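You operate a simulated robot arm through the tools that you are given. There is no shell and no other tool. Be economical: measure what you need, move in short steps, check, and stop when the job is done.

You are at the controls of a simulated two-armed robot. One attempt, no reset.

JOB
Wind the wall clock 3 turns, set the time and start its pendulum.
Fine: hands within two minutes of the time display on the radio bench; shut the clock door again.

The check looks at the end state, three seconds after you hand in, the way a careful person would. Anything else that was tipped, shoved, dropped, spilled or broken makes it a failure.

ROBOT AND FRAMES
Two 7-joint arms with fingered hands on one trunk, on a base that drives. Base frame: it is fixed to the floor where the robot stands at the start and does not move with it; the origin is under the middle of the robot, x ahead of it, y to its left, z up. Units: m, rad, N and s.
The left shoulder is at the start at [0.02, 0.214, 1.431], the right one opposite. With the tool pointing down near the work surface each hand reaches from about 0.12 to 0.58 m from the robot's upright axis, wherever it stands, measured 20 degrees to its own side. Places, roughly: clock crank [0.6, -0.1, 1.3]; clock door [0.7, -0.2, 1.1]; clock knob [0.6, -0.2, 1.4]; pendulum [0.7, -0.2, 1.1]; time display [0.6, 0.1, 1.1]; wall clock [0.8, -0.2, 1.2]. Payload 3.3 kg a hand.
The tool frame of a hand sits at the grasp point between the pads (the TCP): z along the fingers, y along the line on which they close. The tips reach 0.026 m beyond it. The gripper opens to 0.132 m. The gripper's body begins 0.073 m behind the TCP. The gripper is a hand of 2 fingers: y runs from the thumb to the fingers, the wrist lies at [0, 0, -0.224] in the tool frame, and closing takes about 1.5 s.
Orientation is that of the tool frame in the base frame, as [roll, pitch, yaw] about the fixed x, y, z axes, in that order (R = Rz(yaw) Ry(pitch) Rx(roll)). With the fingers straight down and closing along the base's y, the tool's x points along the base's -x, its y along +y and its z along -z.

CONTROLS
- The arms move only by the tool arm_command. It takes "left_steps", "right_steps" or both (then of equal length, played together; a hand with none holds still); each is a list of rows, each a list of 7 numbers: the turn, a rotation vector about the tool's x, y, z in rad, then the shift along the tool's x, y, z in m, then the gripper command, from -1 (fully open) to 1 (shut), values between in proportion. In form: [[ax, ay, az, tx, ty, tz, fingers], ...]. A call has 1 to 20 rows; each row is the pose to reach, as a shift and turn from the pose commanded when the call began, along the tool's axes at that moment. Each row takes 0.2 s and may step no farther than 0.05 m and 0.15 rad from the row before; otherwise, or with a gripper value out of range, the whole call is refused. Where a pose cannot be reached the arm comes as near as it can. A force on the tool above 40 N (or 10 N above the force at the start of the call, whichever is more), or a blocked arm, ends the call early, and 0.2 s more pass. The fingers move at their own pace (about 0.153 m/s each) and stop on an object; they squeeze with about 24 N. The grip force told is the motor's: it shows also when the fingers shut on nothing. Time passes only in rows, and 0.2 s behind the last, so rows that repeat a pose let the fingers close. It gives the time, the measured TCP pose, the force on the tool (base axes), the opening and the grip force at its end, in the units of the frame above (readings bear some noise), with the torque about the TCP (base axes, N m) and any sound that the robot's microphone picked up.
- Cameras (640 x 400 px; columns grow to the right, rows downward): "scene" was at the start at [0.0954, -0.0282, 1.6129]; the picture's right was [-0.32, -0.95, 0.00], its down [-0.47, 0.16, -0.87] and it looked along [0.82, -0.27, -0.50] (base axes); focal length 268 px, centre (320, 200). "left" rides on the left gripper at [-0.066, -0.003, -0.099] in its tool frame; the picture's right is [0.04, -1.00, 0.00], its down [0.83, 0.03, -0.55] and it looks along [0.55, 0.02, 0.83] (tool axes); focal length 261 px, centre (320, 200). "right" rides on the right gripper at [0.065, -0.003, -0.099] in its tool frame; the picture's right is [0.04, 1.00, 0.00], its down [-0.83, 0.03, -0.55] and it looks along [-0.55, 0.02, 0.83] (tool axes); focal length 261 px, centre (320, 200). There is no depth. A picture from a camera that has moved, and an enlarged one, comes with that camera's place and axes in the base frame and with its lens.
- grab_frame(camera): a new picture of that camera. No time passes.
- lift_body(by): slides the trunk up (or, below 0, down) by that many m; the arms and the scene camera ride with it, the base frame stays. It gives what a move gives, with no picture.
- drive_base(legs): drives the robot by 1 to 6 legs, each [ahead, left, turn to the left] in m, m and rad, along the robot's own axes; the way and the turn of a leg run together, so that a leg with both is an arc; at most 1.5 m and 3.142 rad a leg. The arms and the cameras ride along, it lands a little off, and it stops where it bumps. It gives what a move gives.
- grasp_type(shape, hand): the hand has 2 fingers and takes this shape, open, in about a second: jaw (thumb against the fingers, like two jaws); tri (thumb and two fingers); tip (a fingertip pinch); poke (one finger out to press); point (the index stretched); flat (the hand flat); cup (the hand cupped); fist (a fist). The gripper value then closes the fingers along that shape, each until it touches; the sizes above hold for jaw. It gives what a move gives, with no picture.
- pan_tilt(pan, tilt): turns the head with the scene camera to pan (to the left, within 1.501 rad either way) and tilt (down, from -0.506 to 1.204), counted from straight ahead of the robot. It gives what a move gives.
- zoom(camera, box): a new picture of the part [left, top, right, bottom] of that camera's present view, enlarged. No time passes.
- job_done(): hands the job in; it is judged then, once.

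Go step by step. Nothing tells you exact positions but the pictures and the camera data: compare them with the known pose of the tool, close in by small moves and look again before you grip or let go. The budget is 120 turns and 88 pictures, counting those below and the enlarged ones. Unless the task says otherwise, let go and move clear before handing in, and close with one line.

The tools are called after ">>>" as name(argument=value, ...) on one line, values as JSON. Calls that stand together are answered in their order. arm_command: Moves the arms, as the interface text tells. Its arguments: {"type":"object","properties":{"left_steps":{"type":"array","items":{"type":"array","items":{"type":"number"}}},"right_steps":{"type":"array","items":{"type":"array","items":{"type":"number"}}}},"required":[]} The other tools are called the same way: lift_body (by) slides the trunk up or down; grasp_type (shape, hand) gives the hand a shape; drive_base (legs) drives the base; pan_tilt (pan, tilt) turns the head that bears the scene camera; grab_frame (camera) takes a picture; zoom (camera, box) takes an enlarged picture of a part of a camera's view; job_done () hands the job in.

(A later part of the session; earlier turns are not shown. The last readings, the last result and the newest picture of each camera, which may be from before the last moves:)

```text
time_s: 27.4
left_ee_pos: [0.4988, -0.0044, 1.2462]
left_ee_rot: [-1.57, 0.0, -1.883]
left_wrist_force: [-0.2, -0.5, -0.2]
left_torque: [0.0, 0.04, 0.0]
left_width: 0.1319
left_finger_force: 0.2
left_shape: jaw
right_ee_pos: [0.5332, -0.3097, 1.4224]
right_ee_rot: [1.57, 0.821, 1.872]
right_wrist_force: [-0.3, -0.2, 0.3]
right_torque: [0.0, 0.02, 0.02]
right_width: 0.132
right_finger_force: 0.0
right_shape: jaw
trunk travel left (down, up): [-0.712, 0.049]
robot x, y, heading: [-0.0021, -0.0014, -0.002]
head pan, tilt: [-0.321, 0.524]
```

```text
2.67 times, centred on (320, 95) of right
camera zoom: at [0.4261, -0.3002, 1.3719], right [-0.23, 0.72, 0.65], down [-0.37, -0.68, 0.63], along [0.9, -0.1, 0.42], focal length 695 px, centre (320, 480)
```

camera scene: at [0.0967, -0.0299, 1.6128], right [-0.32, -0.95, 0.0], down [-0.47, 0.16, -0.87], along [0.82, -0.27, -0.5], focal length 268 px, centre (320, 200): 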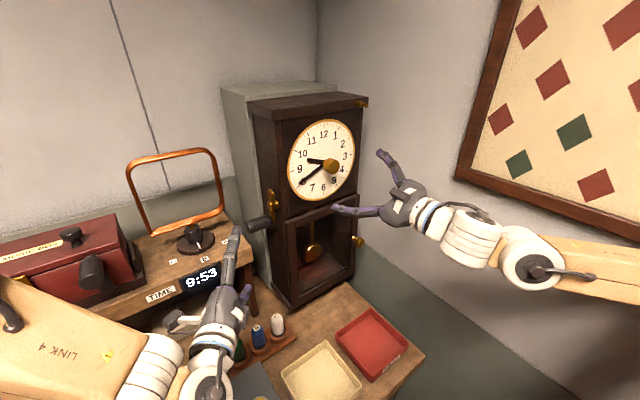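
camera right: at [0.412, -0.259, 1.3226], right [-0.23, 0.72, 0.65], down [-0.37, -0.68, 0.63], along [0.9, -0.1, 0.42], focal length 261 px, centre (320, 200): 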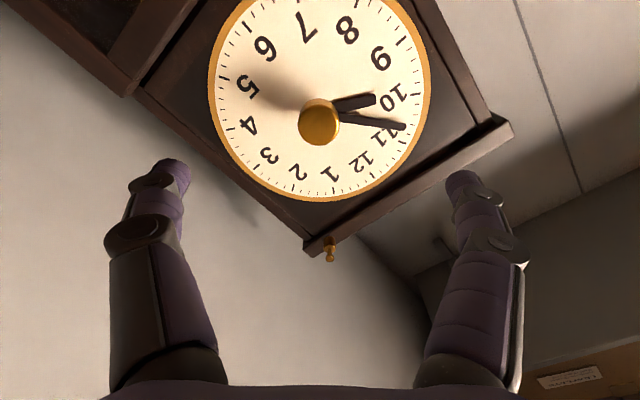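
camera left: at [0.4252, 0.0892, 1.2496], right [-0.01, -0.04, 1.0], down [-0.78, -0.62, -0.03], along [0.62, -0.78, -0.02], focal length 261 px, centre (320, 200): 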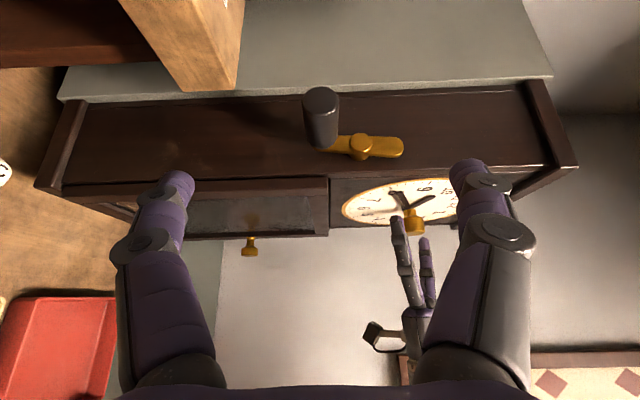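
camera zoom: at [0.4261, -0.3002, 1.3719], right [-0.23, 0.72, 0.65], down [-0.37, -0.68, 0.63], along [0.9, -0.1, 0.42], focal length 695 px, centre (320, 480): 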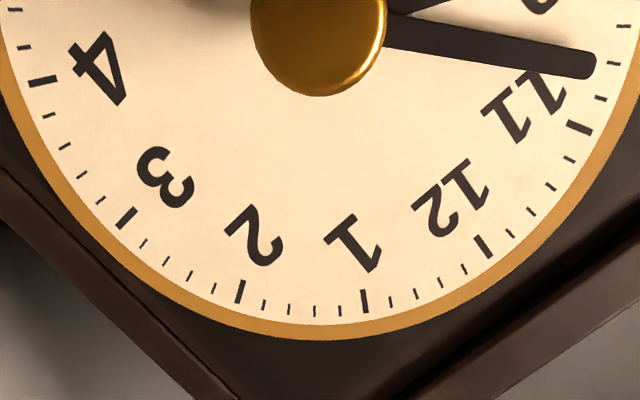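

The minute hand extends exactly to the 53 tick, so 9:53 is set. Next is the door. I'll bring the right hand in front of the door knob at [0.660,-0.340,1.100], rolled so the fingers close vertically.

>>> arm_command(right_steps=[[0, 0, 0.085, 0.0238, -0.0335, 0.0015, -1], [0, 0, 0.17, 0.0475, -0.067, 0.003, -1], [0, 0, 0.255, 0.0713, -0.1005, 0.0044, -1], [0, 0, 0.34, 0.095, -0.134, 0.0059, -1], [0, 0, 0.425, 0.1188, -0.1675, 0.0074, -1], [0, 0, 0.51, 0.1425, -0.201, 0.0089, -1], [0, 0, 0.595, 0.1663, -0.2345, 0.0103, -1], [0, 0, 0.68, 0.19, -0.268, 0.0118, -1]])

>>> grab_frame(camera="right")

>>> grab_frame(camera="scene")

```text
time_s: 29.2
left_ee_pos: [0.499, -0.0045, 1.2473]
left_ee_rot: [-1.572, 0.0, -1.882]
left_wrist_force: [0.3, 0.5, 0.3]
left_torque: [-0.03, -0.04, 0.01]
left_width: 0.132
left_finger_force: 0.1
left_shape: jaw
right_ee_pos: [0.5632, -0.3702, 1.0974]
right_ee_rot: [1.572, 0.14, 1.872]
right_wrist_force: [0.0, 0.1, -0.5]
right_torque: [0.01, 0.02, -0.05]
right_width: 0.132
right_finger_force: 0.1
right_shape: jaw
trunk travel left (down, up): [-0.712, 0.049]
robot x, y, heading: [0.0034, 0.0003, -0.009]
head pan, tilt: [-0.321, 0.524]
```

```text
51 pictures are left
camera right: at [0.4501, -0.3383, 1.0862], right [-0.05, 0.17, 0.98], down [-0.29, -0.95, 0.15], along [0.96, -0.27, 0.1], focal length 261 px, centre (320, 200)
```

right: 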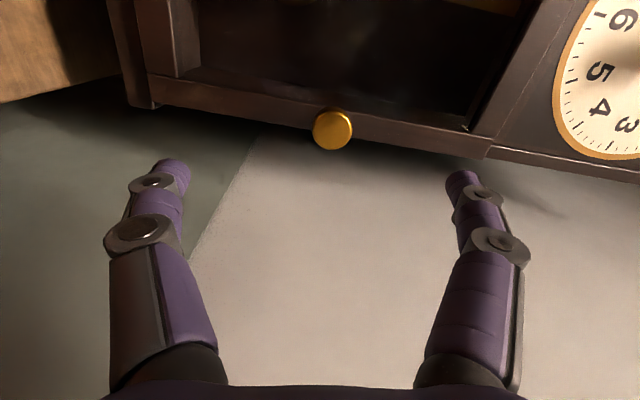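

```text
50 pictures are left
camera scene: at [0.0962, -0.0285, 1.6129], right [-0.32, -0.95, 0.0], down [-0.47, 0.16, -0.87], along [0.82, -0.27, -0.5], focal length 268 px, centre (320, 200)
```

scene: 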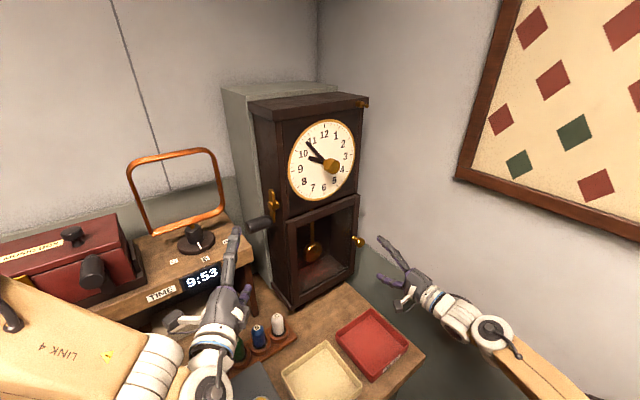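

The hand is aligned with the door knob. I'll advance to straddle it and check the depth.

>>> arm_command(right_steps=[[0, 0, 0, 0, 0.006, 0.03, -1], [0, 0, 0, 0, 0.006, 0.06, -1], [0, 0, 0, 0, 0.006, 0.085, -1]])

>>> grab_frame(camera="right")

>>> zoom(camera="scene", box=[304, 200, 432, 280])

```text
time_s: 30.0
left_ee_pos: [0.5011, -0.0052, 1.2455]
left_ee_rot: [-1.572, 0.001, -1.882]
left_wrist_force: [-0.2, 0.0, 0.6]
left_torque: [-0.01, 0.0, 0.02]
left_width: 0.1318
left_finger_force: 0.1
left_shape: jaw
right_ee_pos: [0.6451, -0.3438, 1.1025]
right_ee_rot: [1.573, 0.141, 1.873]
right_wrist_force: [0.1, -0.2, -0.1]
right_torque: [0.01, 0.0, 0.0]
right_width: 0.1314
right_finger_force: 0.2
right_shape: jaw
trunk travel left (down, up): [-0.712, 0.049]
robot x, y, heading: [-0.0022, -0.0002, 0.0]
head pan, tilt: [-0.321, 0.524]
```

```text
49 pictures are left
camera right: at [0.5321, -0.3122, 1.0932], right [-0.05, 0.17, 0.98], down [-0.28, -0.95, 0.15], along [0.96, -0.27, 0.1], focal length 261 px, centre (320, 200)
```

right: 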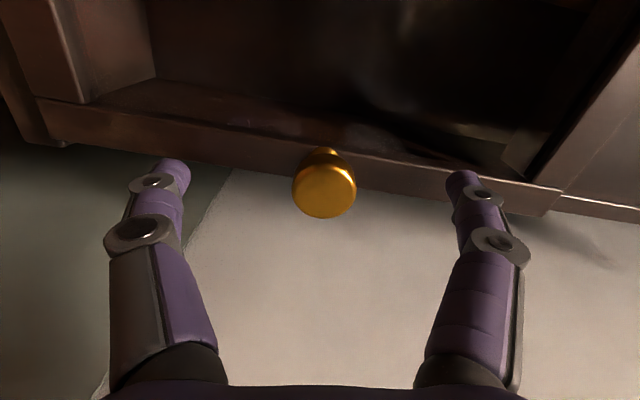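

```text
5.00 times, centred on (368, 240) of scene
camera zoom: at [0.0965, -0.0277, 1.6129], right [-0.32, -0.95, 0.0], down [-0.47, 0.16, -0.87], along [0.82, -0.27, -0.5], focal length 1338 px, centre (80, 0)
```

zoom: 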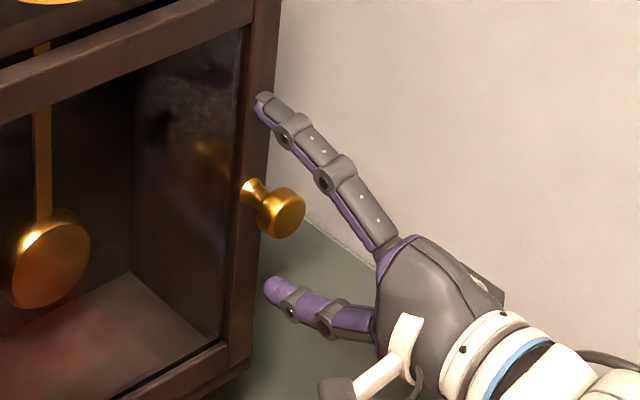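

The knob is centred about 1 cm ahead of the TCP. I'll advance 4 mm and close.

>>> arm_command(right_steps=[[0, 0, 0, 0, 0.001, 0.004, -1], [0, 0, 0, 0, 0.001, 0.004, 1], [0, 0, 0, 0, 0.001, 0.004, 1], [0, 0, 0, 0, 0.001, 0.004, 1], [0, 0, 0, 0, 0.001, 0.004, 1]])

>>> grab_frame(camera="right")

```text
time_s: 31.2
left_ee_pos: [0.5001, -0.0046, 1.2461]
left_ee_rot: [-1.573, 0.0, -1.881]
left_wrist_force: [0.7, -0.7, 0.0]
left_torque: [0.02, -0.03, -0.01]
left_width: 0.1318
left_finger_force: 0.1
left_shape: jaw
right_ee_pos: [0.648, -0.3436, 1.1066]
right_ee_rot: [1.571, 0.142, 1.871]
right_wrist_force: [1.9, -1.8, 0.7]
right_torque: [0.12, -0.34, 0.03]
right_width: 0.0128
right_finger_force: 23.9
right_shape: jaw
trunk travel left (down, up): [-0.712, 0.049]
robot x, y, heading: [0.0001, -0.0003, 0.0]
head pan, tilt: [-0.321, 0.524]
```

```text
47 pictures are left
camera right: at [0.5356, -0.3119, 1.0945], right [-0.05, 0.17, 0.98], down [-0.29, -0.95, 0.15], along [0.96, -0.27, 0.1], focal length 261 px, centre (320, 200)
```

right: 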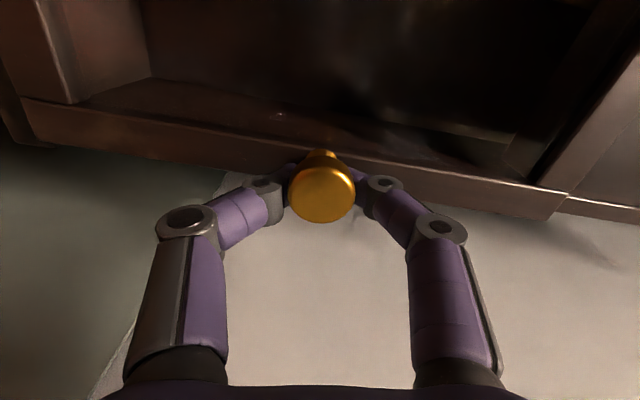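

The neck of the knob is gripped. I'll pull the door open the first 20° along its arc.

>>> arm_command(right_steps=[[0, 0, 0, 0.0025, 0.0003, -0.0187, 1], [0, 0, 0, 0.0067, 0.001, -0.037, 1], [0, 0, 0, 0.0124, 0.0018, -0.055, 1], [0, 0, 0, 0.0196, 0.0028, -0.0723, 1]])

>>> grab_frame(camera="right")

>>> grab_frame(camera="scene")

```text
time_s: 32.2
left_ee_pos: [0.4989, -0.0066, 1.2473]
left_ee_rot: [-1.571, 0.002, -1.881]
left_wrist_force: [0.0, 0.8, 0.4]
left_torque: [-0.02, 0.02, 0.03]
left_width: 0.1317
left_finger_force: 0.1
left_shape: jaw
right_ee_pos: [0.5726, -0.3493, 1.1078]
right_ee_rot: [1.569, 0.14, 1.869]
right_wrist_force: [-1.5, -11.4, 3.5]
right_torque: [0.21, -0.25, -0.32]
right_width: 0.0125
right_finger_force: 23.9
right_shape: jaw
trunk travel left (down, up): [-0.712, 0.049]
robot x, y, heading: [-0.0042, -0.0015, 0.003]
head pan, tilt: [-0.321, 0.524]
```

```text
46 pictures are left
camera right: at [0.4594, -0.3166, 1.0948], right [-0.05, 0.17, 0.98], down [-0.29, -0.95, 0.15], along [0.96, -0.28, 0.1], focal length 261 px, centre (320, 200)
```

right: 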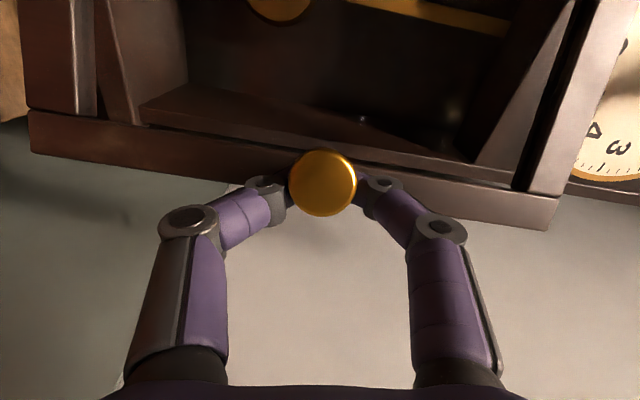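

```text
45 pictures are left
camera scene: at [0.0942, -0.0304, 1.613], right [-0.32, -0.95, 0.0], down [-0.47, 0.16, -0.87], along [0.82, -0.27, -0.5], focal length 268 px, centre (320, 200)
```

scene: 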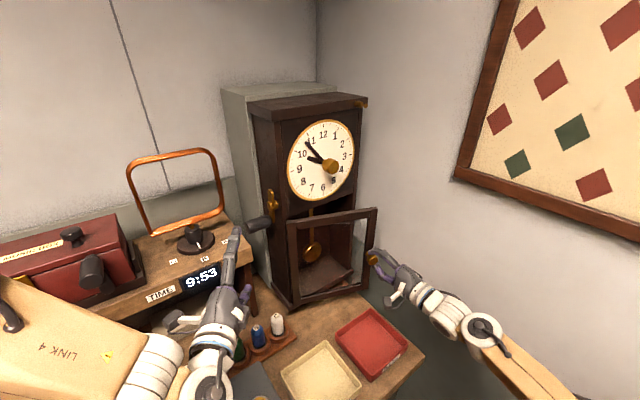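

The door is opening well, pulling slightly too far left, so I'll correct the arc and continue to about 60°.

>>> arm_command(right_steps=[[0, 0, 0, 0.0045, 0.0006, -0.0177, 1], [0, 0, 0, 0.0139, 0.002, -0.0339, 1], [0, 0, 0, 0.0246, 0.0035, -0.0492, 1], [0, 0, 0, 0.0366, 0.0052, -0.0636, 1], [0, 0, 0, 0.0498, 0.007, -0.0768, 1], [0, 0, 0, 0.0641, 0.0091, -0.0888, 1], [0, 0, 0, 0.0793, 0.0112, -0.0995, 1], [0, 0, 0, 0.0954, 0.0135, -0.1089, 1]])

>>> grab_frame(camera="right")

>>> grab_frame(camera="scene")

```text
time_s: 34.0
left_ee_pos: [0.497, -0.0071, 1.2479]
left_ee_rot: [-1.57, 0.001, -1.88]
left_wrist_force: [0.4, -0.3, -0.4]
left_torque: [0.02, 0.02, 0.02]
left_width: 0.132
left_finger_force: 0.2
left_shape: jaw
right_ee_pos: [0.4373, -0.2891, 1.1058]
right_ee_rot: [1.572, 0.141, 1.872]
right_wrist_force: [-13.1, -14.3, 3.4]
right_torque: [0.03, -0.09, -0.37]
right_width: 0.0125
right_finger_force: 23.9
right_shape: jaw
trunk travel left (down, up): [-0.712, 0.049]
robot x, y, heading: [-0.0022, -0.0008, -0.002]
head pan, tilt: [-0.321, 0.524]
```

```text
44 pictures are left
camera right: at [0.3249, -0.2566, 1.0943], right [-0.05, 0.17, 0.98], down [-0.29, -0.95, 0.15], along [0.96, -0.27, 0.1], focal length 261 px, centre (320, 200)
```

right: 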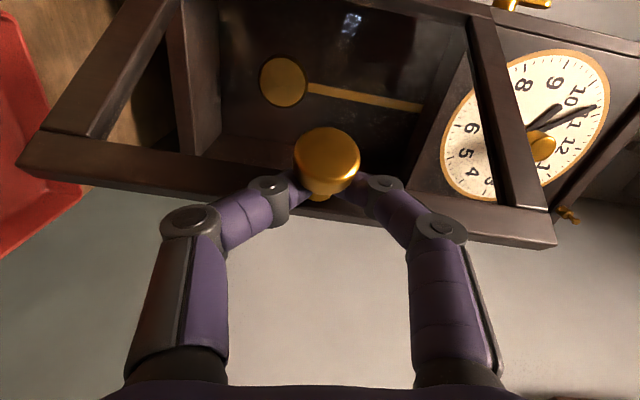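

```text
43 pictures are left
camera scene: at [0.092, -0.0307, 1.6131], right [-0.32, -0.95, 0.0], down [-0.47, 0.16, -0.87], along [0.82, -0.27, -0.5], focal length 268 px, centre (320, 200)
```

scene: 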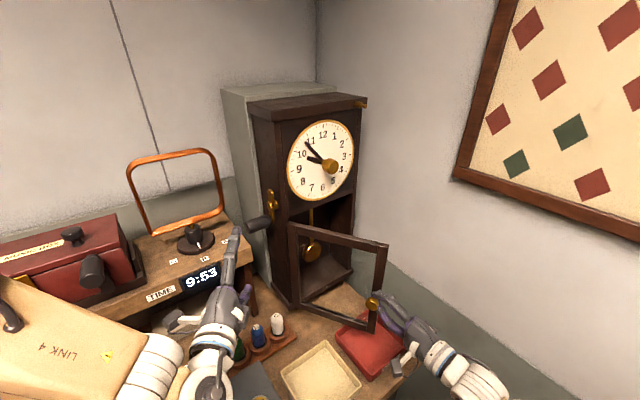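

The door is about 60° open. I'll release the knob and back off, then push the door further open from its inner side.

>>> arm_command(right_steps=[[0, 0, 0, -0.003, 0, 0, -1], [0, 0, 0, -0.003, 0, 0, -1], [0, 0, 0, -0.003, 0, 0, -1], [0, 0, 0, -0.003, 0, -0.02, -1], [0, 0, 0, -0.003, 0, -0.055, -1]])

>>> grab_frame(camera="right")

```text
time_s: 35.2
left_ee_pos: [0.4985, -0.0034, 1.2471]
left_ee_rot: [-1.571, -0.001, -1.882]
left_wrist_force: [-0.3, 0.0, -0.9]
left_torque: [0.0, -0.01, 0.03]
left_width: 0.1318
left_finger_force: 0.0
left_shape: jaw
right_ee_pos: [0.3885, -0.3055, 1.1076]
right_ee_rot: [1.568, 0.14, 1.874]
right_wrist_force: [0.0, 0.0, -0.5]
right_torque: [-0.02, -0.01, -0.01]
right_width: 0.132
right_finger_force: 0.0
right_shape: jaw
trunk travel left (down, up): [-0.712, 0.049]
robot x, y, heading: [-0.0005, 0.0014, 0.002]
head pan, tilt: [-0.321, 0.524]
```

```text
42 pictures are left
camera right: at [0.2757, -0.2739, 1.0955], right [-0.06, 0.17, 0.98], down [-0.28, -0.95, 0.15], along [0.96, -0.27, 0.1], focal length 261 px, centre (320, 200)
```

right: 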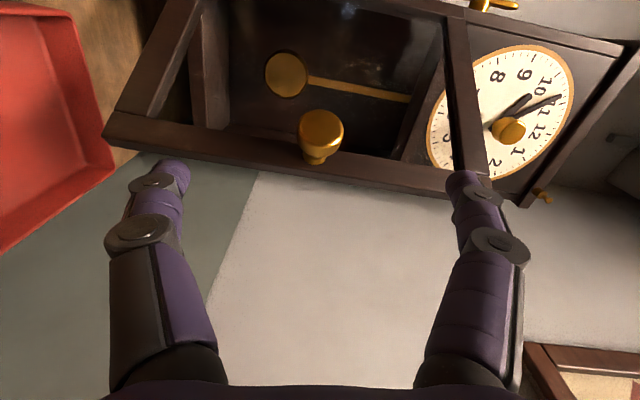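

The door stays where I left it. With fingers closed I'll go around the door's edge to its inner side and push it left to about 90°.

>>> arm_command(right_steps=[[0, 0, 0, -0.035, -0.005, 0, 1], [0, 0, 0, -0.069, -0.01, 0, 1], [0, 0, 0, -0.069, -0.01, 0.04, 1], [0, 0, 0, -0.069, -0.01, 0.08, 1], [0, 0, 0, -0.03, -0.004, 0.08, 1], [0, 0, 0, 0.0, 0, 0.08, 1], [0, 0, 0, 0.03, 0.004, 0.08, 1], [0, 0, 0, 0.06, 0.008, 0.08, 1], [0, 0, 0, 0.08, 0.011, 0.08, 1], [0, 0, 0, 0.1, 0.014, 0.08, 1]])

>>> grab_frame(camera="right")

>>> grab_frame(camera="scene")

```text
time_s: 37.4
left_ee_pos: [0.5001, -0.0053, 1.2463]
left_ee_rot: [-1.573, 0.002, -1.882]
left_wrist_force: [0.3, -0.1, 0.4]
left_torque: [-0.04, 0.01, -0.03]
left_width: 0.132
left_finger_force: 0.1
left_shape: jaw
right_ee_pos: [0.4365, -0.1866, 1.1069]
right_ee_rot: [1.57, 0.142, 1.869]
right_wrist_force: [1.9, -8.1, 1.4]
right_torque: [0.26, 0.1, 0.21]
right_width: 0.0
right_finger_force: 24.0
right_shape: jaw
trunk travel left (down, up): [-0.712, 0.049]
robot x, y, heading: [0.0001, 0.0002, -0.001]
head pan, tilt: [-0.321, 0.524]
```

```text
41 pictures are left
camera right: at [0.3241, -0.1551, 1.0949], right [-0.05, 0.17, 0.98], down [-0.29, -0.95, 0.15], along [0.96, -0.28, 0.1], focal length 261 px, centre (320, 200)
```

right: 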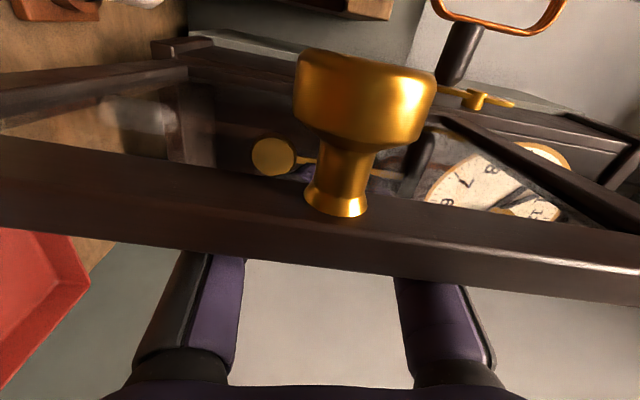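

```text
40 pictures are left
camera scene: at [0.0959, -0.0298, 1.6129], right [-0.32, -0.95, 0.0], down [-0.47, 0.16, -0.87], along [0.82, -0.27, -0.5], focal length 268 px, centre (320, 200)
```

scene: 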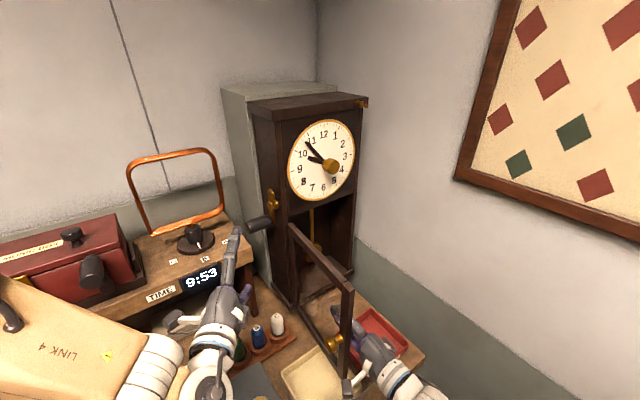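

The door is near 90°. I'll push it a little further, then withdraw to the right and move to face the pendulum bob at about [0.718,-0.214,1.05].

>>> arm_command(right_steps=[[0, 0, 0, 0.02, 0.003, 0, 1], [0, 0, 0, 0.04, 0.006, 0.0, 1], [0, 0, 0, 0.02, 0.003, -0.01, 1], [0, 0, 0, -0.02, -0.003, -0.015, 1], [0, 0, 0, -0.06, -0.009, -0.015, 1], [0, 0, 0, -0.1, -0.014, -0.015, 1], [0, 0, 0, -0.14, -0.02, -0.015, 1], [0, 0, 0, -0.155, -0.022, -0.015, 1]])

>>> grab_frame(camera="right")

>>> grab_frame(camera="scene")

```text
time_s: 37.8
left_ee_pos: [0.5006, -0.0061, 1.2466]
left_ee_rot: [-1.571, 0.0, -1.882]
left_wrist_force: [0.3, 0.6, 0.5]
left_torque: [-0.01, 0.0, -0.07]
left_width: 0.1316
left_finger_force: 0.1
left_shape: jaw
right_ee_pos: [0.4368, -0.1873, 1.1079]
right_ee_rot: [1.569, 0.146, 1.831]
right_wrist_force: [6.4, -23.2, -3.3]
right_torque: [0.77, 0.11, 0.9]
right_width: 0.0002
right_finger_force: 24.0
right_shape: jaw
trunk travel left (down, up): [-0.712, 0.049]
robot x, y, heading: [-0.0015, -0.0041, -0.003]
head pan, tilt: [-0.321, 0.524]
stopped in row 1 (right hand): the force on the tool passed its limit at 51 N (the readings are from after the stop); the commanded pose is now the measured one
```

```text
39 pictures are left
camera right: at [0.3249, -0.1516, 1.0949], right [-0.05, 0.18, 0.98], down [-0.32, -0.93, 0.15], along [0.95, -0.31, 0.1], focal length 261 px, centre (320, 200)
```

right: 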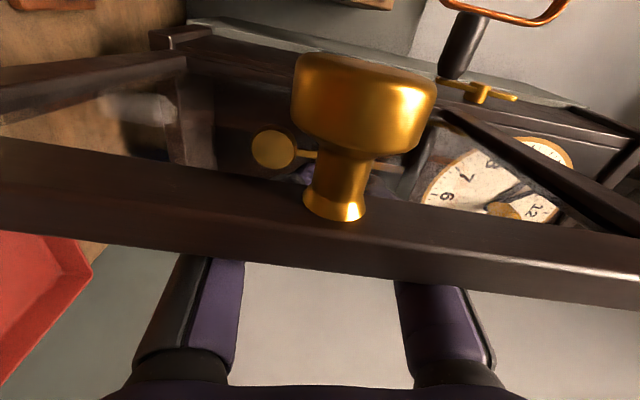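

```text
38 pictures are left
camera scene: at [0.096, -0.0297, 1.6128], right [-0.32, -0.95, 0.0], down [-0.47, 0.16, -0.87], along [0.82, -0.27, -0.5], focal length 268 px, centre (320, 200)
```

scene: 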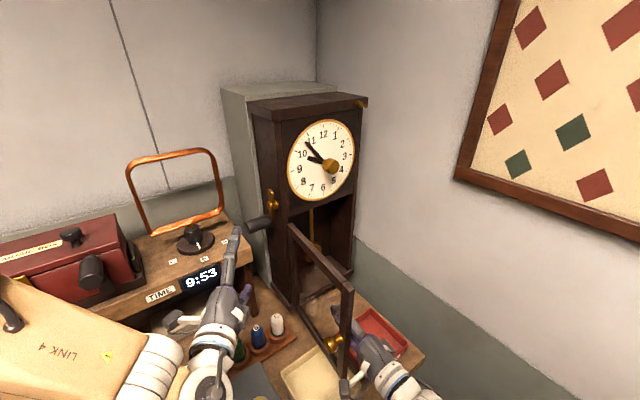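

The door is at its stop, which is open enough. I'll withdraw: slightly back, then to the right.

>>> arm_command(right_steps=[[0, 0, 0, -0.01, -0.001, -0.005, 1], [0, 0.04, 0, -0.04, -0.006, -0.012, 1], [0, 0.04, 0, -0.08, -0.012, -0.012, 1], [0, 0.04, 0, -0.12, -0.017, -0.012, 1], [0, 0.04, 0, -0.155, -0.022, -0.012, 1]])

>>> grab_frame(camera="right")

>>> zoom(camera="scene", box=[224, 180, 448, 320])

```text
time_s: 39.0
left_ee_pos: [0.5008, -0.0073, 1.2463]
left_ee_rot: [-1.573, -0.001, -1.882]
left_wrist_force: [-0.1, -0.4, 0.9]
left_torque: [0.0, 0.01, 0.01]
left_width: 0.1317
left_finger_force: 0.0
left_shape: jaw
right_ee_pos: [0.4671, -0.3366, 1.1085]
right_ee_rot: [1.573, 0.143, 1.886]
right_wrist_force: [0.6, -0.9, 0.4]
right_torque: [-0.01, -0.06, 0.03]
right_width: 0.0003
right_finger_force: 24.1
right_shape: jaw
trunk travel left (down, up): [-0.712, 0.049]
robot x, y, heading: [0.0001, -0.0, -0.004]
head pan, tilt: [-0.321, 0.524]
```

```text
37 pictures are left
camera right: at [0.3538, -0.3067, 1.0963], right [-0.05, 0.18, 0.98], down [-0.27, -0.95, 0.15], along [0.96, -0.26, 0.1], focal length 261 px, centre (320, 200)
```

right: 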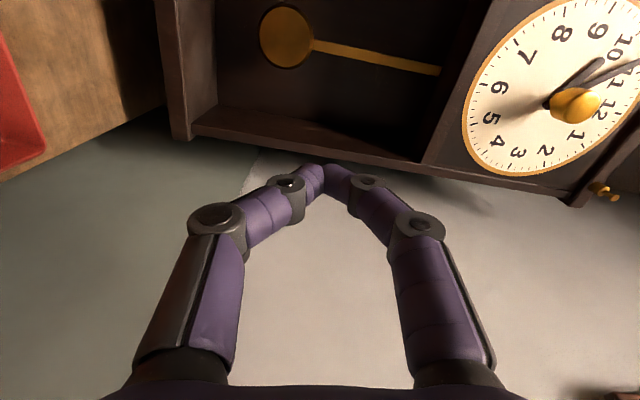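

```text
2.86 times, centred on (336, 250) of scene
camera zoom: at [0.0962, -0.0295, 1.6129], right [-0.32, -0.95, 0.0], down [-0.47, 0.16, -0.87], along [0.82, -0.27, -0.5], focal length 765 px, centre (274, 57)
```

zoom: 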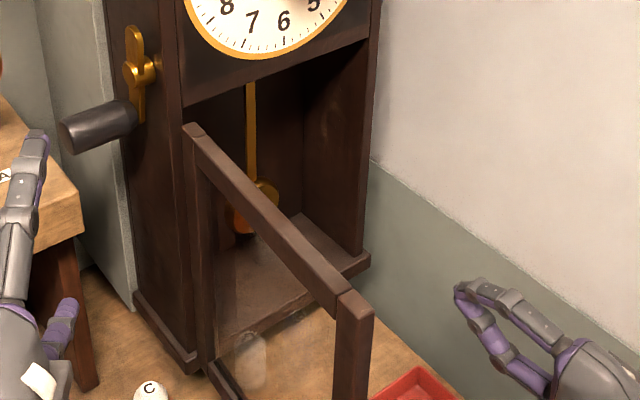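

The door is open and the pendulum hangs clear, with the bob near [0.718,-0.21,1.055]. I'll bring the closed fingers in on its right side, just short of the bob first.

>>> arm_command(right_steps=[[0, 0, 0, -0.0108, -0.028, 0.02, 1], [0, 0, 0, -0.0108, -0.055, 0.05, 1], [0, 0, 0, -0.0108, -0.055, 0.09, 1], [0, 0, 0, -0.0108, -0.055, 0.13, 1], [0, 0, 0, -0.0108, -0.055, 0.17, 1], [0, 0, 0, -0.0108, -0.055, 0.21, 1], [0, 0, 0, -0.0108, -0.055, 0.2285, 1]])

>>> grab_frame(camera="right")

>>> zoom(camera="scene", box=[256, 180, 416, 280])

```text
time_s: 40.6
left_ee_pos: [0.4998, -0.006, 1.2459]
left_ee_rot: [-1.573, -0.002, -1.884]
left_wrist_force: [0.4, -0.3, 0.5]
left_torque: [0.02, -0.02, 0.01]
left_width: 0.1319
left_finger_force: 0.0
left_shape: jaw
right_ee_pos: [0.6539, -0.2782, 1.0669]
right_ee_rot: [1.572, 0.144, 1.886]
right_wrist_force: [0.4, -0.3, -0.7]
right_torque: [-0.01, 0.01, -0.02]
right_width: 0.0
right_finger_force: 23.1
right_shape: jaw
right hand out of reach, approached as far as the arm can: row 6, 7
trunk travel left (down, up): [-0.712, 0.049]
robot x, y, heading: [0.0011, 0.0019, -0.004]
head pan, tilt: [-0.321, 0.524]
```

```text
35 pictures are left
camera right: at [0.5412, -0.2484, 1.0551], right [-0.06, 0.18, 0.98], down [-0.27, -0.95, 0.16], along [0.96, -0.26, 0.1], focal length 261 px, centre (320, 200)
```

right: 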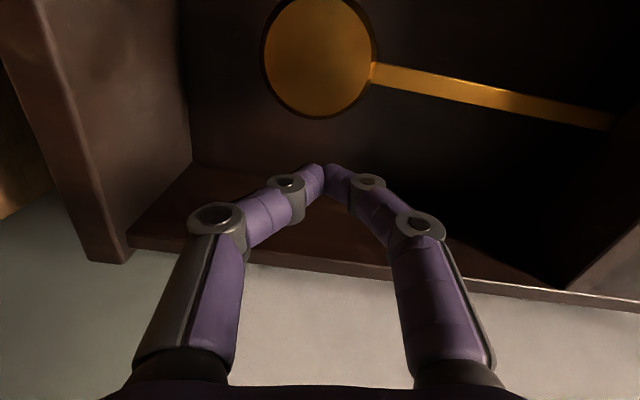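

```text
4.00 times, centred on (336, 230) of scene
camera zoom: at [0.0958, -0.0289, 1.6129], right [-0.32, -0.95, 0.0], down [-0.47, 0.16, -0.87], along [0.82, -0.27, -0.5], focal length 1071 px, centre (256, 80)
```

zoom: 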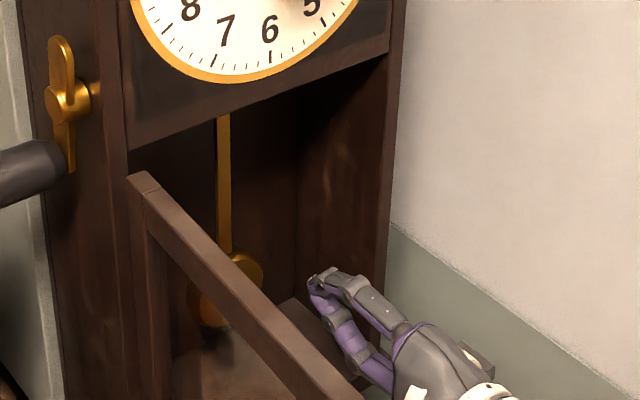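

The arm is at its reach limit about 6 cm short. I'll back out, raise both hands 15 cm, and lower the trunk by the same amount to gain reach.

>>> arm_command(left_steps=[[0, 0, 0, 0, 0, 0, -1], [0, 0, 0, 0, 0, 0, -1], [0, 0, 0, 0, 0, 0, -1], [0, 0, 0, 0, 0, 0, -1], [0, 0, 0, 0, -0.0375, -0.01, -1], [0, 0, 0, 0, -0.075, -0.02, -1], [0, 0, 0, 0, -0.1125, -0.03, -1], [0, 0, 0, 0, -0.15, -0.03, -1]], right_steps=[[0, 0, 0, 0, 0, -0.0425, 1], [0, 0, 0, 0, 0, -0.085, 1], [0, 0, 0, 0, 0, -0.1275, 1], [0, 0, 0, 0, 0, -0.17, 1], [0, 0, 0, -0.0053, 0.037, -0.17, 1], [0, 0, 0, -0.0105, 0.074, -0.17, 1], [0, 0, 0, -0.0158, 0.111, -0.17, 1], [0, 0, 0, -0.021, 0.1485, -0.17, 1]])

>>> lift_body(by=-0.15)

>>> grab_frame(camera="right")

>>> grab_frame(camera="scene")

```text
time_s: 42.4
left_ee_pos: [0.4712, 0.0043, 1.3966]
left_ee_rot: [-1.569, 0.001, -1.883]
left_wrist_force: [-0.1, 0.5, -0.4]
left_torque: [0.0, 0.01, 0.0]
left_width: 0.1323
left_finger_force: 0.0
left_shape: jaw
right_ee_pos: [0.4927, -0.3316, 1.219]
right_ee_rot: [1.574, 0.144, 1.885]
right_wrist_force: [-0.2, -1.1, -0.2]
right_torque: [-0.02, 0.01, 0.04]
right_width: 0.0
right_finger_force: 24.1
right_shape: jaw
trunk travel left (down, up): [-0.712, 0.049]
robot x, y, heading: [0.0003, -0.0002, -0.004]
head pan, tilt: [-0.321, 0.524]
```

```text
time_s: 44.1
left_ee_pos: [0.4708, 0.0038, 1.2464]
left_ee_rot: [-1.572, -0.002, -1.883]
left_wrist_force: [0.0, 1.1, -0.3]
left_torque: [-0.01, -0.05, -0.01]
left_width: 0.1319
left_finger_force: 0.0
left_shape: jaw
right_ee_pos: [0.4925, -0.3298, 1.0688]
right_ee_rot: [1.572, 0.146, 1.885]
right_wrist_force: [0.2, -0.5, 0.1]
right_torque: [0.0, 0.01, -0.02]
right_width: 0.0
right_finger_force: 24.2
right_shape: jaw
trunk travel left (down, up): [-0.562, 0.199]
robot x, y, heading: [0.0023, 0.004, 0.003]
head pan, tilt: [-0.321, 0.524]
```

```text
33 pictures are left
camera right: at [0.3791, -0.2998, 1.0562], right [-0.05, 0.18, 0.98], down [-0.27, -0.95, 0.16], along [0.96, -0.26, 0.1], focal length 261 px, centre (320, 200)
```

right: 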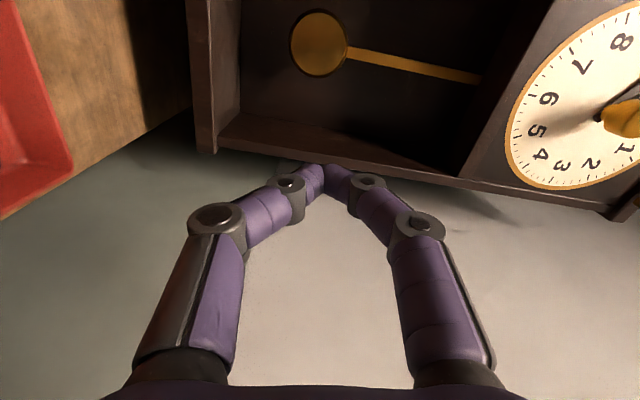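

```text
32 pictures are left
camera scene: at [0.0981, -0.0285, 1.463], right [-0.32, -0.95, 0.0], down [-0.47, 0.16, -0.87], along [0.82, -0.27, -0.5], focal length 268 px, centre (320, 200)
```

scene: 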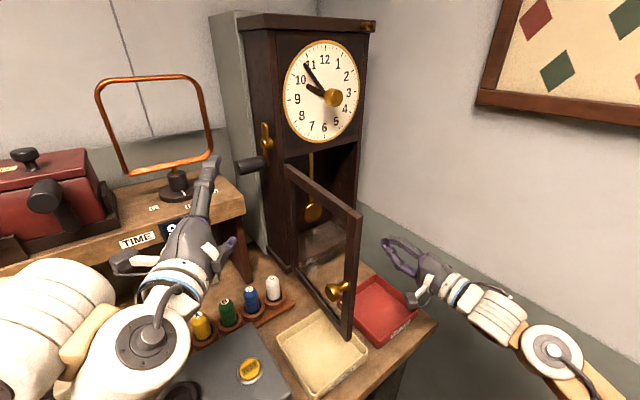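

The trunk is lower and all is clear. I'll go back in on the right side of the bob.

>>> arm_command(right_steps=[[0, 0, 0, -0.0161, -0.0145, 0.03, 1], [0, 0, 0, -0.0161, -0.0145, 0.07, 1], [0, 0, 0, -0.0161, -0.0145, 0.11, 1], [0, 0, 0, -0.0161, -0.0145, 0.15, 1], [0, 0, 0, -0.0161, -0.0145, 0.18, 1], [0, 0, 0, -0.0161, -0.0145, 0.205, 1]])

>>> grab_frame(camera="right")

>>> zoom(camera="scene", box=[256, 130, 416, 280])

```text
time_s: 45.5
left_ee_pos: [0.4722, 0.0048, 1.246]
left_ee_rot: [-1.572, -0.001, -1.883]
left_wrist_force: [0.2, -0.5, 0.5]
left_torque: [0.01, 0.01, -0.02]
left_width: 0.1318
left_finger_force: 0.0
left_shape: jaw
right_ee_pos: [0.6936, -0.2844, 1.0559]
right_ee_rot: [1.573, 0.144, 1.885]
right_wrist_force: [0.6, -0.4, 0.4]
right_torque: [0.01, 0.06, -0.03]
right_width: 0.0
right_finger_force: 24.1
right_shape: jaw
trunk travel left (down, up): [-0.562, 0.199]
robot x, y, heading: [0.0001, 0.0046, 0.002]
head pan, tilt: [-0.321, 0.524]
```

```text
31 pictures are left
camera right: at [0.5806, -0.2546, 1.0435], right [-0.05, 0.18, 0.98], down [-0.27, -0.95, 0.16], along [0.96, -0.26, 0.1], focal length 261 px, centre (320, 200)
```

right: 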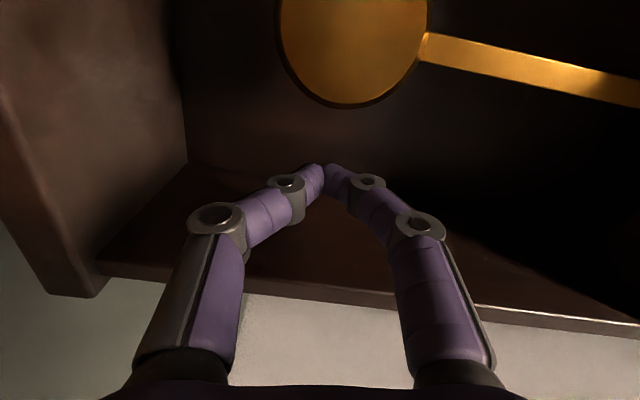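

```text
2.67 times, centred on (336, 205) of scene
camera zoom: at [0.0988, -0.0281, 1.4629], right [-0.32, -0.95, 0.0], down [-0.47, 0.16, -0.87], along [0.82, -0.28, -0.5], focal length 714 px, centre (277, 187)
```

zoom: 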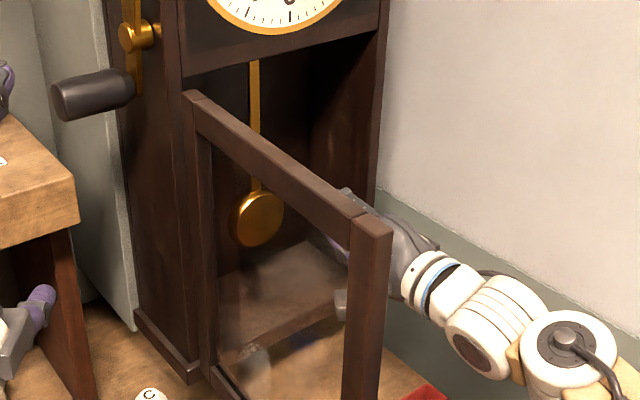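

The bob (radius ~3.5 cm, centre at l≈-0.415) has a 1.7 cm gap to the fingers on its right. I'll advance, push it left about 4 cm, then snap straight back so that it swings.

>>> arm_command(right_steps=[[0, 0, 0, 0, 0, 0.016, 1], [0, 0, 0, 0, 0, 0.032, 1], [0, 0, 0, 0.015, 0.002, 0.032, 1], [0, 0, 0, 0.03, 0.004, 0.032, 1], [0, 0, 0, 0.045, 0.006, 0.032, 1], [0, 0, 0, 0.06, 0.008, 0.032, 1], [0, 0, 0, 0.06, 0.008, 0.032, 1], [0, 0, 0, 0.06, 0.008, -0.018, 1], [0, 0, 0, 0.055, 0.008, -0.068, 1], [0, 0, 0, 0.04, 0.004, -0.118, 1], [0, 0, 0, 0.02, 0.002, -0.16, 1], [0, 0, 0, 0.0, 0, -0.19, 1]])

>>> grab_frame(camera="right")

```text
refused: row 9 steps farther than a row can; nothing moved
```

```text
29 pictures are left
camera right: at [0.5806, -0.2546, 1.0435], right [-0.05, 0.18, 0.98], down [-0.27, -0.95, 0.16], along [0.96, -0.26, 0.1], focal length 261 px, centre (320, 200)
```

right: 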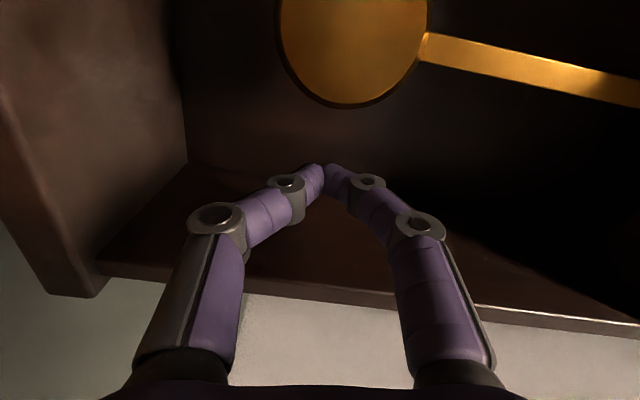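

One row stepped a hair too far and the call was refused; nothing moved. Resending with shorter steps.

>>> arm_command(right_steps=[[0, 0, 0, 0, 0, 0.016, 1], [0, 0, 0, 0, 0, 0.032, 1], [0, 0, 0, 0.015, 0.002, 0.032, 1], [0, 0, 0, 0.03, 0.004, 0.032, 1], [0, 0, 0, 0.045, 0.006, 0.032, 1], [0, 0, 0, 0.06, 0.008, 0.032, 1], [0, 0, 0, 0.06, 0.008, 0.032, 1], [0, 0, 0, 0.06, 0.008, -0.017, 1], [0, 0, 0, 0.058, 0.008, -0.065, 1], [0, 0, 0, 0.04, 0.004, -0.108, 1], [0, 0, 0, 0.02, 0.002, -0.15, 1], [0, 0, 0, 0.0, 0, -0.18, 1]])

>>> grab_frame(camera="right")

```text
time_s: 48.1
left_ee_pos: [0.4714, 0.0039, 1.2466]
left_ee_rot: [-1.572, -0.001, -1.883]
left_wrist_force: [-0.4, 0.0, 0.2]
left_torque: [0.02, -0.02, 0.02]
left_width: 0.1317
left_finger_force: 0.1
left_shape: jaw
right_ee_pos: [0.5208, -0.3397, 1.0551]
right_ee_rot: [1.572, 0.146, 1.887]
right_wrist_force: [-0.2, 0.7, -0.1]
right_torque: [0.02, -0.03, 0.0]
right_width: 0.0
right_finger_force: 23.8
right_shape: jaw
trunk travel left (down, up): [-0.562, 0.199]
robot x, y, heading: [0.0023, -0.0012, -0.002]
head pan, tilt: [-0.321, 0.524]
```

```text
28 pictures are left
camera right: at [0.4076, -0.3098, 1.0441], right [-0.05, 0.18, 0.98], down [-0.27, -0.95, 0.15], along [0.96, -0.26, 0.1], focal length 261 px, centre (320, 200)
```

right: 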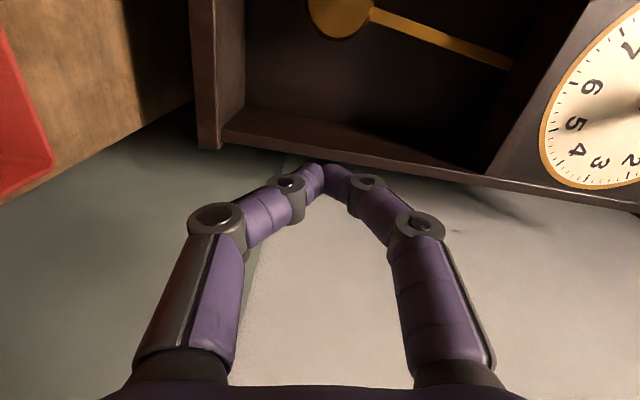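

The bob has been moved. I'll pull the right hand aside, bring the left hand (fingers closed) next to the door's left face at top-rail height, and check the pendulum swing.

>>> arm_command(left_steps=[[0, 0, 0, 0, 0, 0, 1], [0, 0, 0, 0.0345, 0.002, 0, 1], [0, 0, 0, 0.069, 0.004, 0, 1], [0, 0, 0, 0.1035, 0.006, 0.001, 1], [0, 0, 0, 0.13, 0.007, 0.0015, 1]], right_steps=[[0, 0, 0, -0.01, 0, -0.03, 1], [0, 0, 0, -0.02, 0, -0.06, 1], [0, 0, 0, -0.04, 0, -0.08, 1], [0, 0, 0, -0.06, 0, -0.08, 1], [0, 0, 0, -0.06, 0, -0.08, 1]])

>>> grab_frame(camera="scene")

>>> grab_frame(camera="left")

```text
time_s: 49.4
left_ee_pos: [0.4316, -0.1205, 1.2388]
left_ee_rot: [-1.569, 0.001, -1.884]
left_wrist_force: [-0.1, 0.4, -0.2]
left_torque: [0.0, 0.0, 0.01]
left_width: 0.0001
left_finger_force: 24.2
left_shape: jaw
right_ee_pos: [0.4648, -0.4201, 1.0651]
right_ee_rot: [1.571, 0.145, 1.885]
right_wrist_force: [-0.3, 0.4, -0.3]
right_torque: [0.01, 0.03, 0.0]
right_width: 0.0
right_finger_force: 24.1
right_shape: jaw
trunk travel left (down, up): [-0.562, 0.199]
robot x, y, heading: [0.0031, -0.0015, -0.002]
head pan, tilt: [-0.321, 0.524]
```

```text
27 pictures are left
camera scene: at [0.0976, -0.029, 1.4629], right [-0.32, -0.95, 0.0], down [-0.47, 0.16, -0.87], along [0.82, -0.27, -0.5], focal length 268 px, centre (320, 200)
```

scene: 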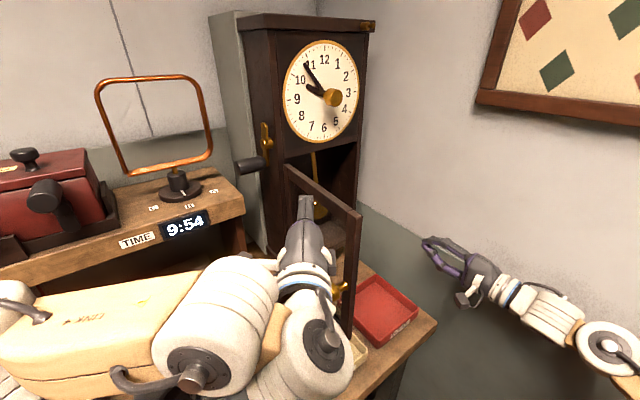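

```text
26 pictures are left
camera left: at [0.357, -0.0266, 1.2426], right [-0.01, -0.04, 1.0], down [-0.78, -0.62, -0.03], along [0.62, -0.78, -0.02], focal length 261 px, centre (320, 200)
```

left: 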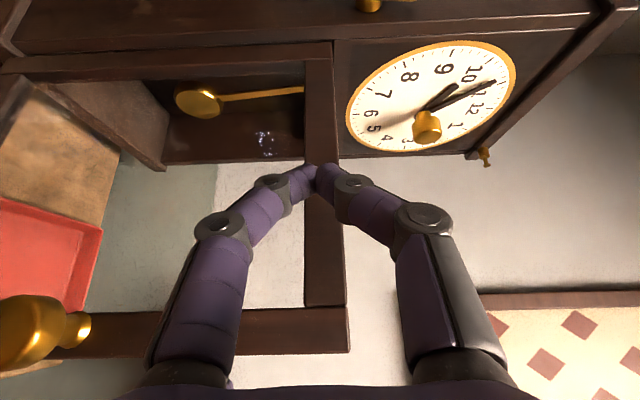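

The pendulum swings (the rod tilts to the other side) and the display has ticked to 9:54. I'll push the door closed with the left hand along its arc, first down to about 45°.

>>> arm_command(left_steps=[[0, 0, 0, 0.016, 0, 0.0094, 1], [0, 0, 0, 0.032, 0, 0.0188, 1], [0, 0, 0, 0.0465, 0, 0.029, 1], [0, 0, 0, 0.061, 0, 0.039, 1], [0, 0, 0, 0.0754, 0, 0.0492, 1], [0, 0, 0, 0.084, 0, 0.0645, 1], [0, 0, 0, 0.093, 0, 0.0798, 1], [0, 0, 0, 0.098, 0, 0.097, 1], [0, 0, 0, 0.1034, 0, 0.1139, 1]])

>>> grab_frame(camera="scene")

>>> grab_frame(camera="left")

```text
time_s: 51.5
left_ee_pos: [0.5064, -0.1656, 1.2419]
left_ee_rot: [-1.574, 0.0, -1.815]
left_wrist_force: [0.5, 0.8, -0.1]
left_torque: [-0.03, -0.02, 0.02]
left_width: 0.0002
left_finger_force: 24.3
left_shape: jaw
left hand out of reach, approached as far as the arm can: row 5, 6, 7, 8, 9
right_ee_pos: [0.4649, -0.4195, 1.0659]
right_ee_rot: [1.574, 0.146, 1.885]
right_wrist_force: [1.1, -0.8, 0.1]
right_torque: [0.0, -0.01, -0.04]
right_width: 0.0001
right_finger_force: 23.4
right_shape: jaw
trunk travel left (down, up): [-0.562, 0.199]
robot x, y, heading: [-0.0027, -0.0013, -0.008]
head pan, tilt: [-0.321, 0.524]
stopped in row 9 (left hand): the arm was blocked; the commanded pose is now the measured one
```

```text
25 pictures are left
camera scene: at [0.0984, -0.0284, 1.4629], right [-0.32, -0.95, 0.0], down [-0.47, 0.16, -0.87], along [0.82, -0.27, -0.5], focal length 268 px, centre (320, 200)
```

scene: 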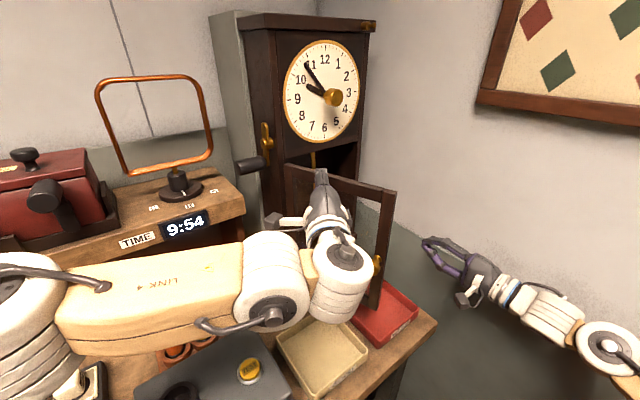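

```text
24 pictures are left
camera left: at [0.4263, -0.0762, 1.2461], right [-0.01, -0.04, 1.0], down [-0.74, -0.67, -0.03], along [0.68, -0.74, -0.03], focal length 261 px, centre (320, 200)
```

left: 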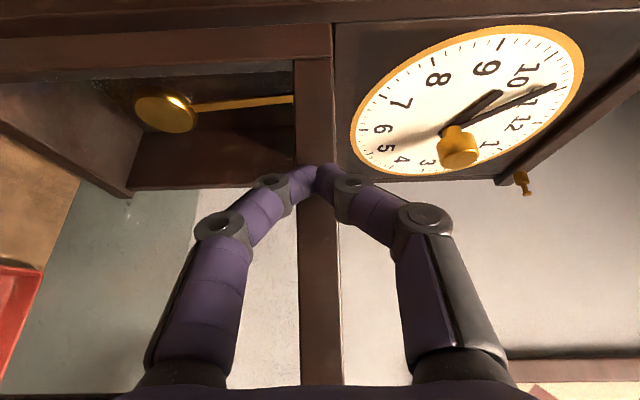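

The left arm hit its limit with the door near 60°. I'll retract it and bring the right hand around the front of the door edge to push the outer stile, above the knob.

>>> arm_command(left_steps=[[0, 0, 0, -0.02, 0, -0.025, 1], [0, 0, 0, -0.045, 0, -0.05, 1], [0, 0, 0, -0.07, 0, -0.08, 1], [0, 0, 0, -0.09, 0, -0.11, 1], [0, 0, 0, -0.115, 0, -0.13, 1], [0, 0, 0, -0.14, 0, -0.14, 1]], right_steps=[[0, 0, 0, -0.006, 0.042, -0.025, 1], [0, 0, 0, -0.012, 0.084, -0.05, 1], [0, 0, 0, 0.035, 0.0907, -0.05, 1], [0, 0, 0, 0.082, 0.0974, -0.05, 1], [0, 0, 0, 0.129, 0.1041, -0.05, 1], [0, 0, 0, 0.176, 0.111, -0.05, 1]])

>>> grab_frame(camera="scene")

>>> grab_frame(camera="right")

```text
time_s: 53.0
left_ee_pos: [0.4032, -0.0009, 1.2433]
left_ee_rot: [-1.574, 0.0, -1.823]
left_wrist_force: [0.7, 0.8, 0.4]
left_torque: [-0.02, -0.02, 0.02]
left_width: 0.0
left_finger_force: 23.6
left_shape: jaw
right_ee_pos: [0.3787, -0.2797, 1.1162]
right_ee_rot: [1.575, 0.147, 1.883]
right_wrist_force: [0.2, 0.0, -0.1]
right_torque: [0.03, -0.01, 0.0]
right_width: 0.0
right_finger_force: 24.5
right_shape: jaw
right hand out of reach, approached as far as the arm can: row 5, 6
trunk travel left (down, up): [-0.562, 0.199]
robot x, y, heading: [-0.0044, -0.003, -0.002]
head pan, tilt: [-0.321, 0.524]
```

```text
23 pictures are left
camera scene: at [0.0991, -0.0286, 1.4628], right [-0.32, -0.95, 0.0], down [-0.47, 0.16, -0.87], along [0.82, -0.27, -0.5], focal length 268 px, centre (320, 200)
```

scene: 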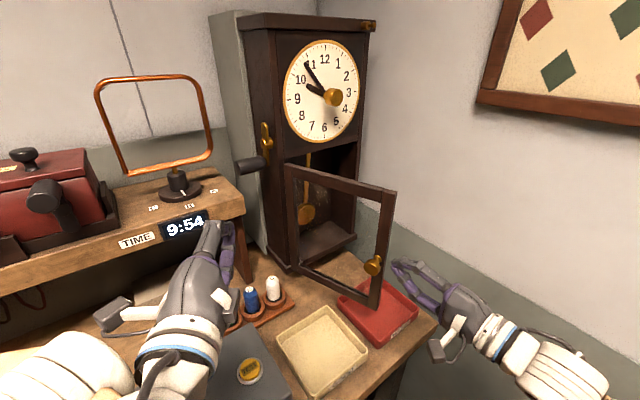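

```text
22 pictures are left
camera right: at [0.266, -0.2496, 1.1042], right [-0.05, 0.18, 0.98], down [-0.27, -0.95, 0.16], along [0.96, -0.26, 0.1], focal length 261 px, centre (320, 200)
```

right: 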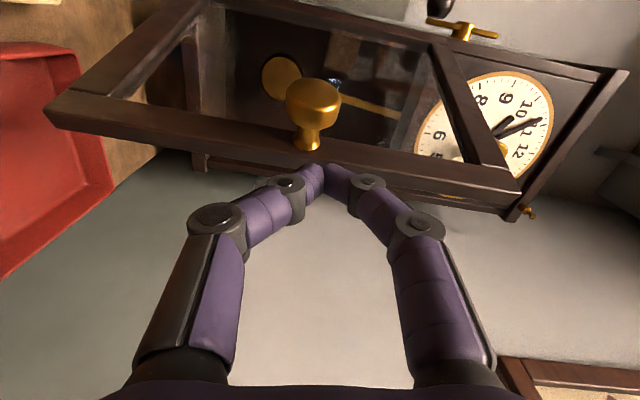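

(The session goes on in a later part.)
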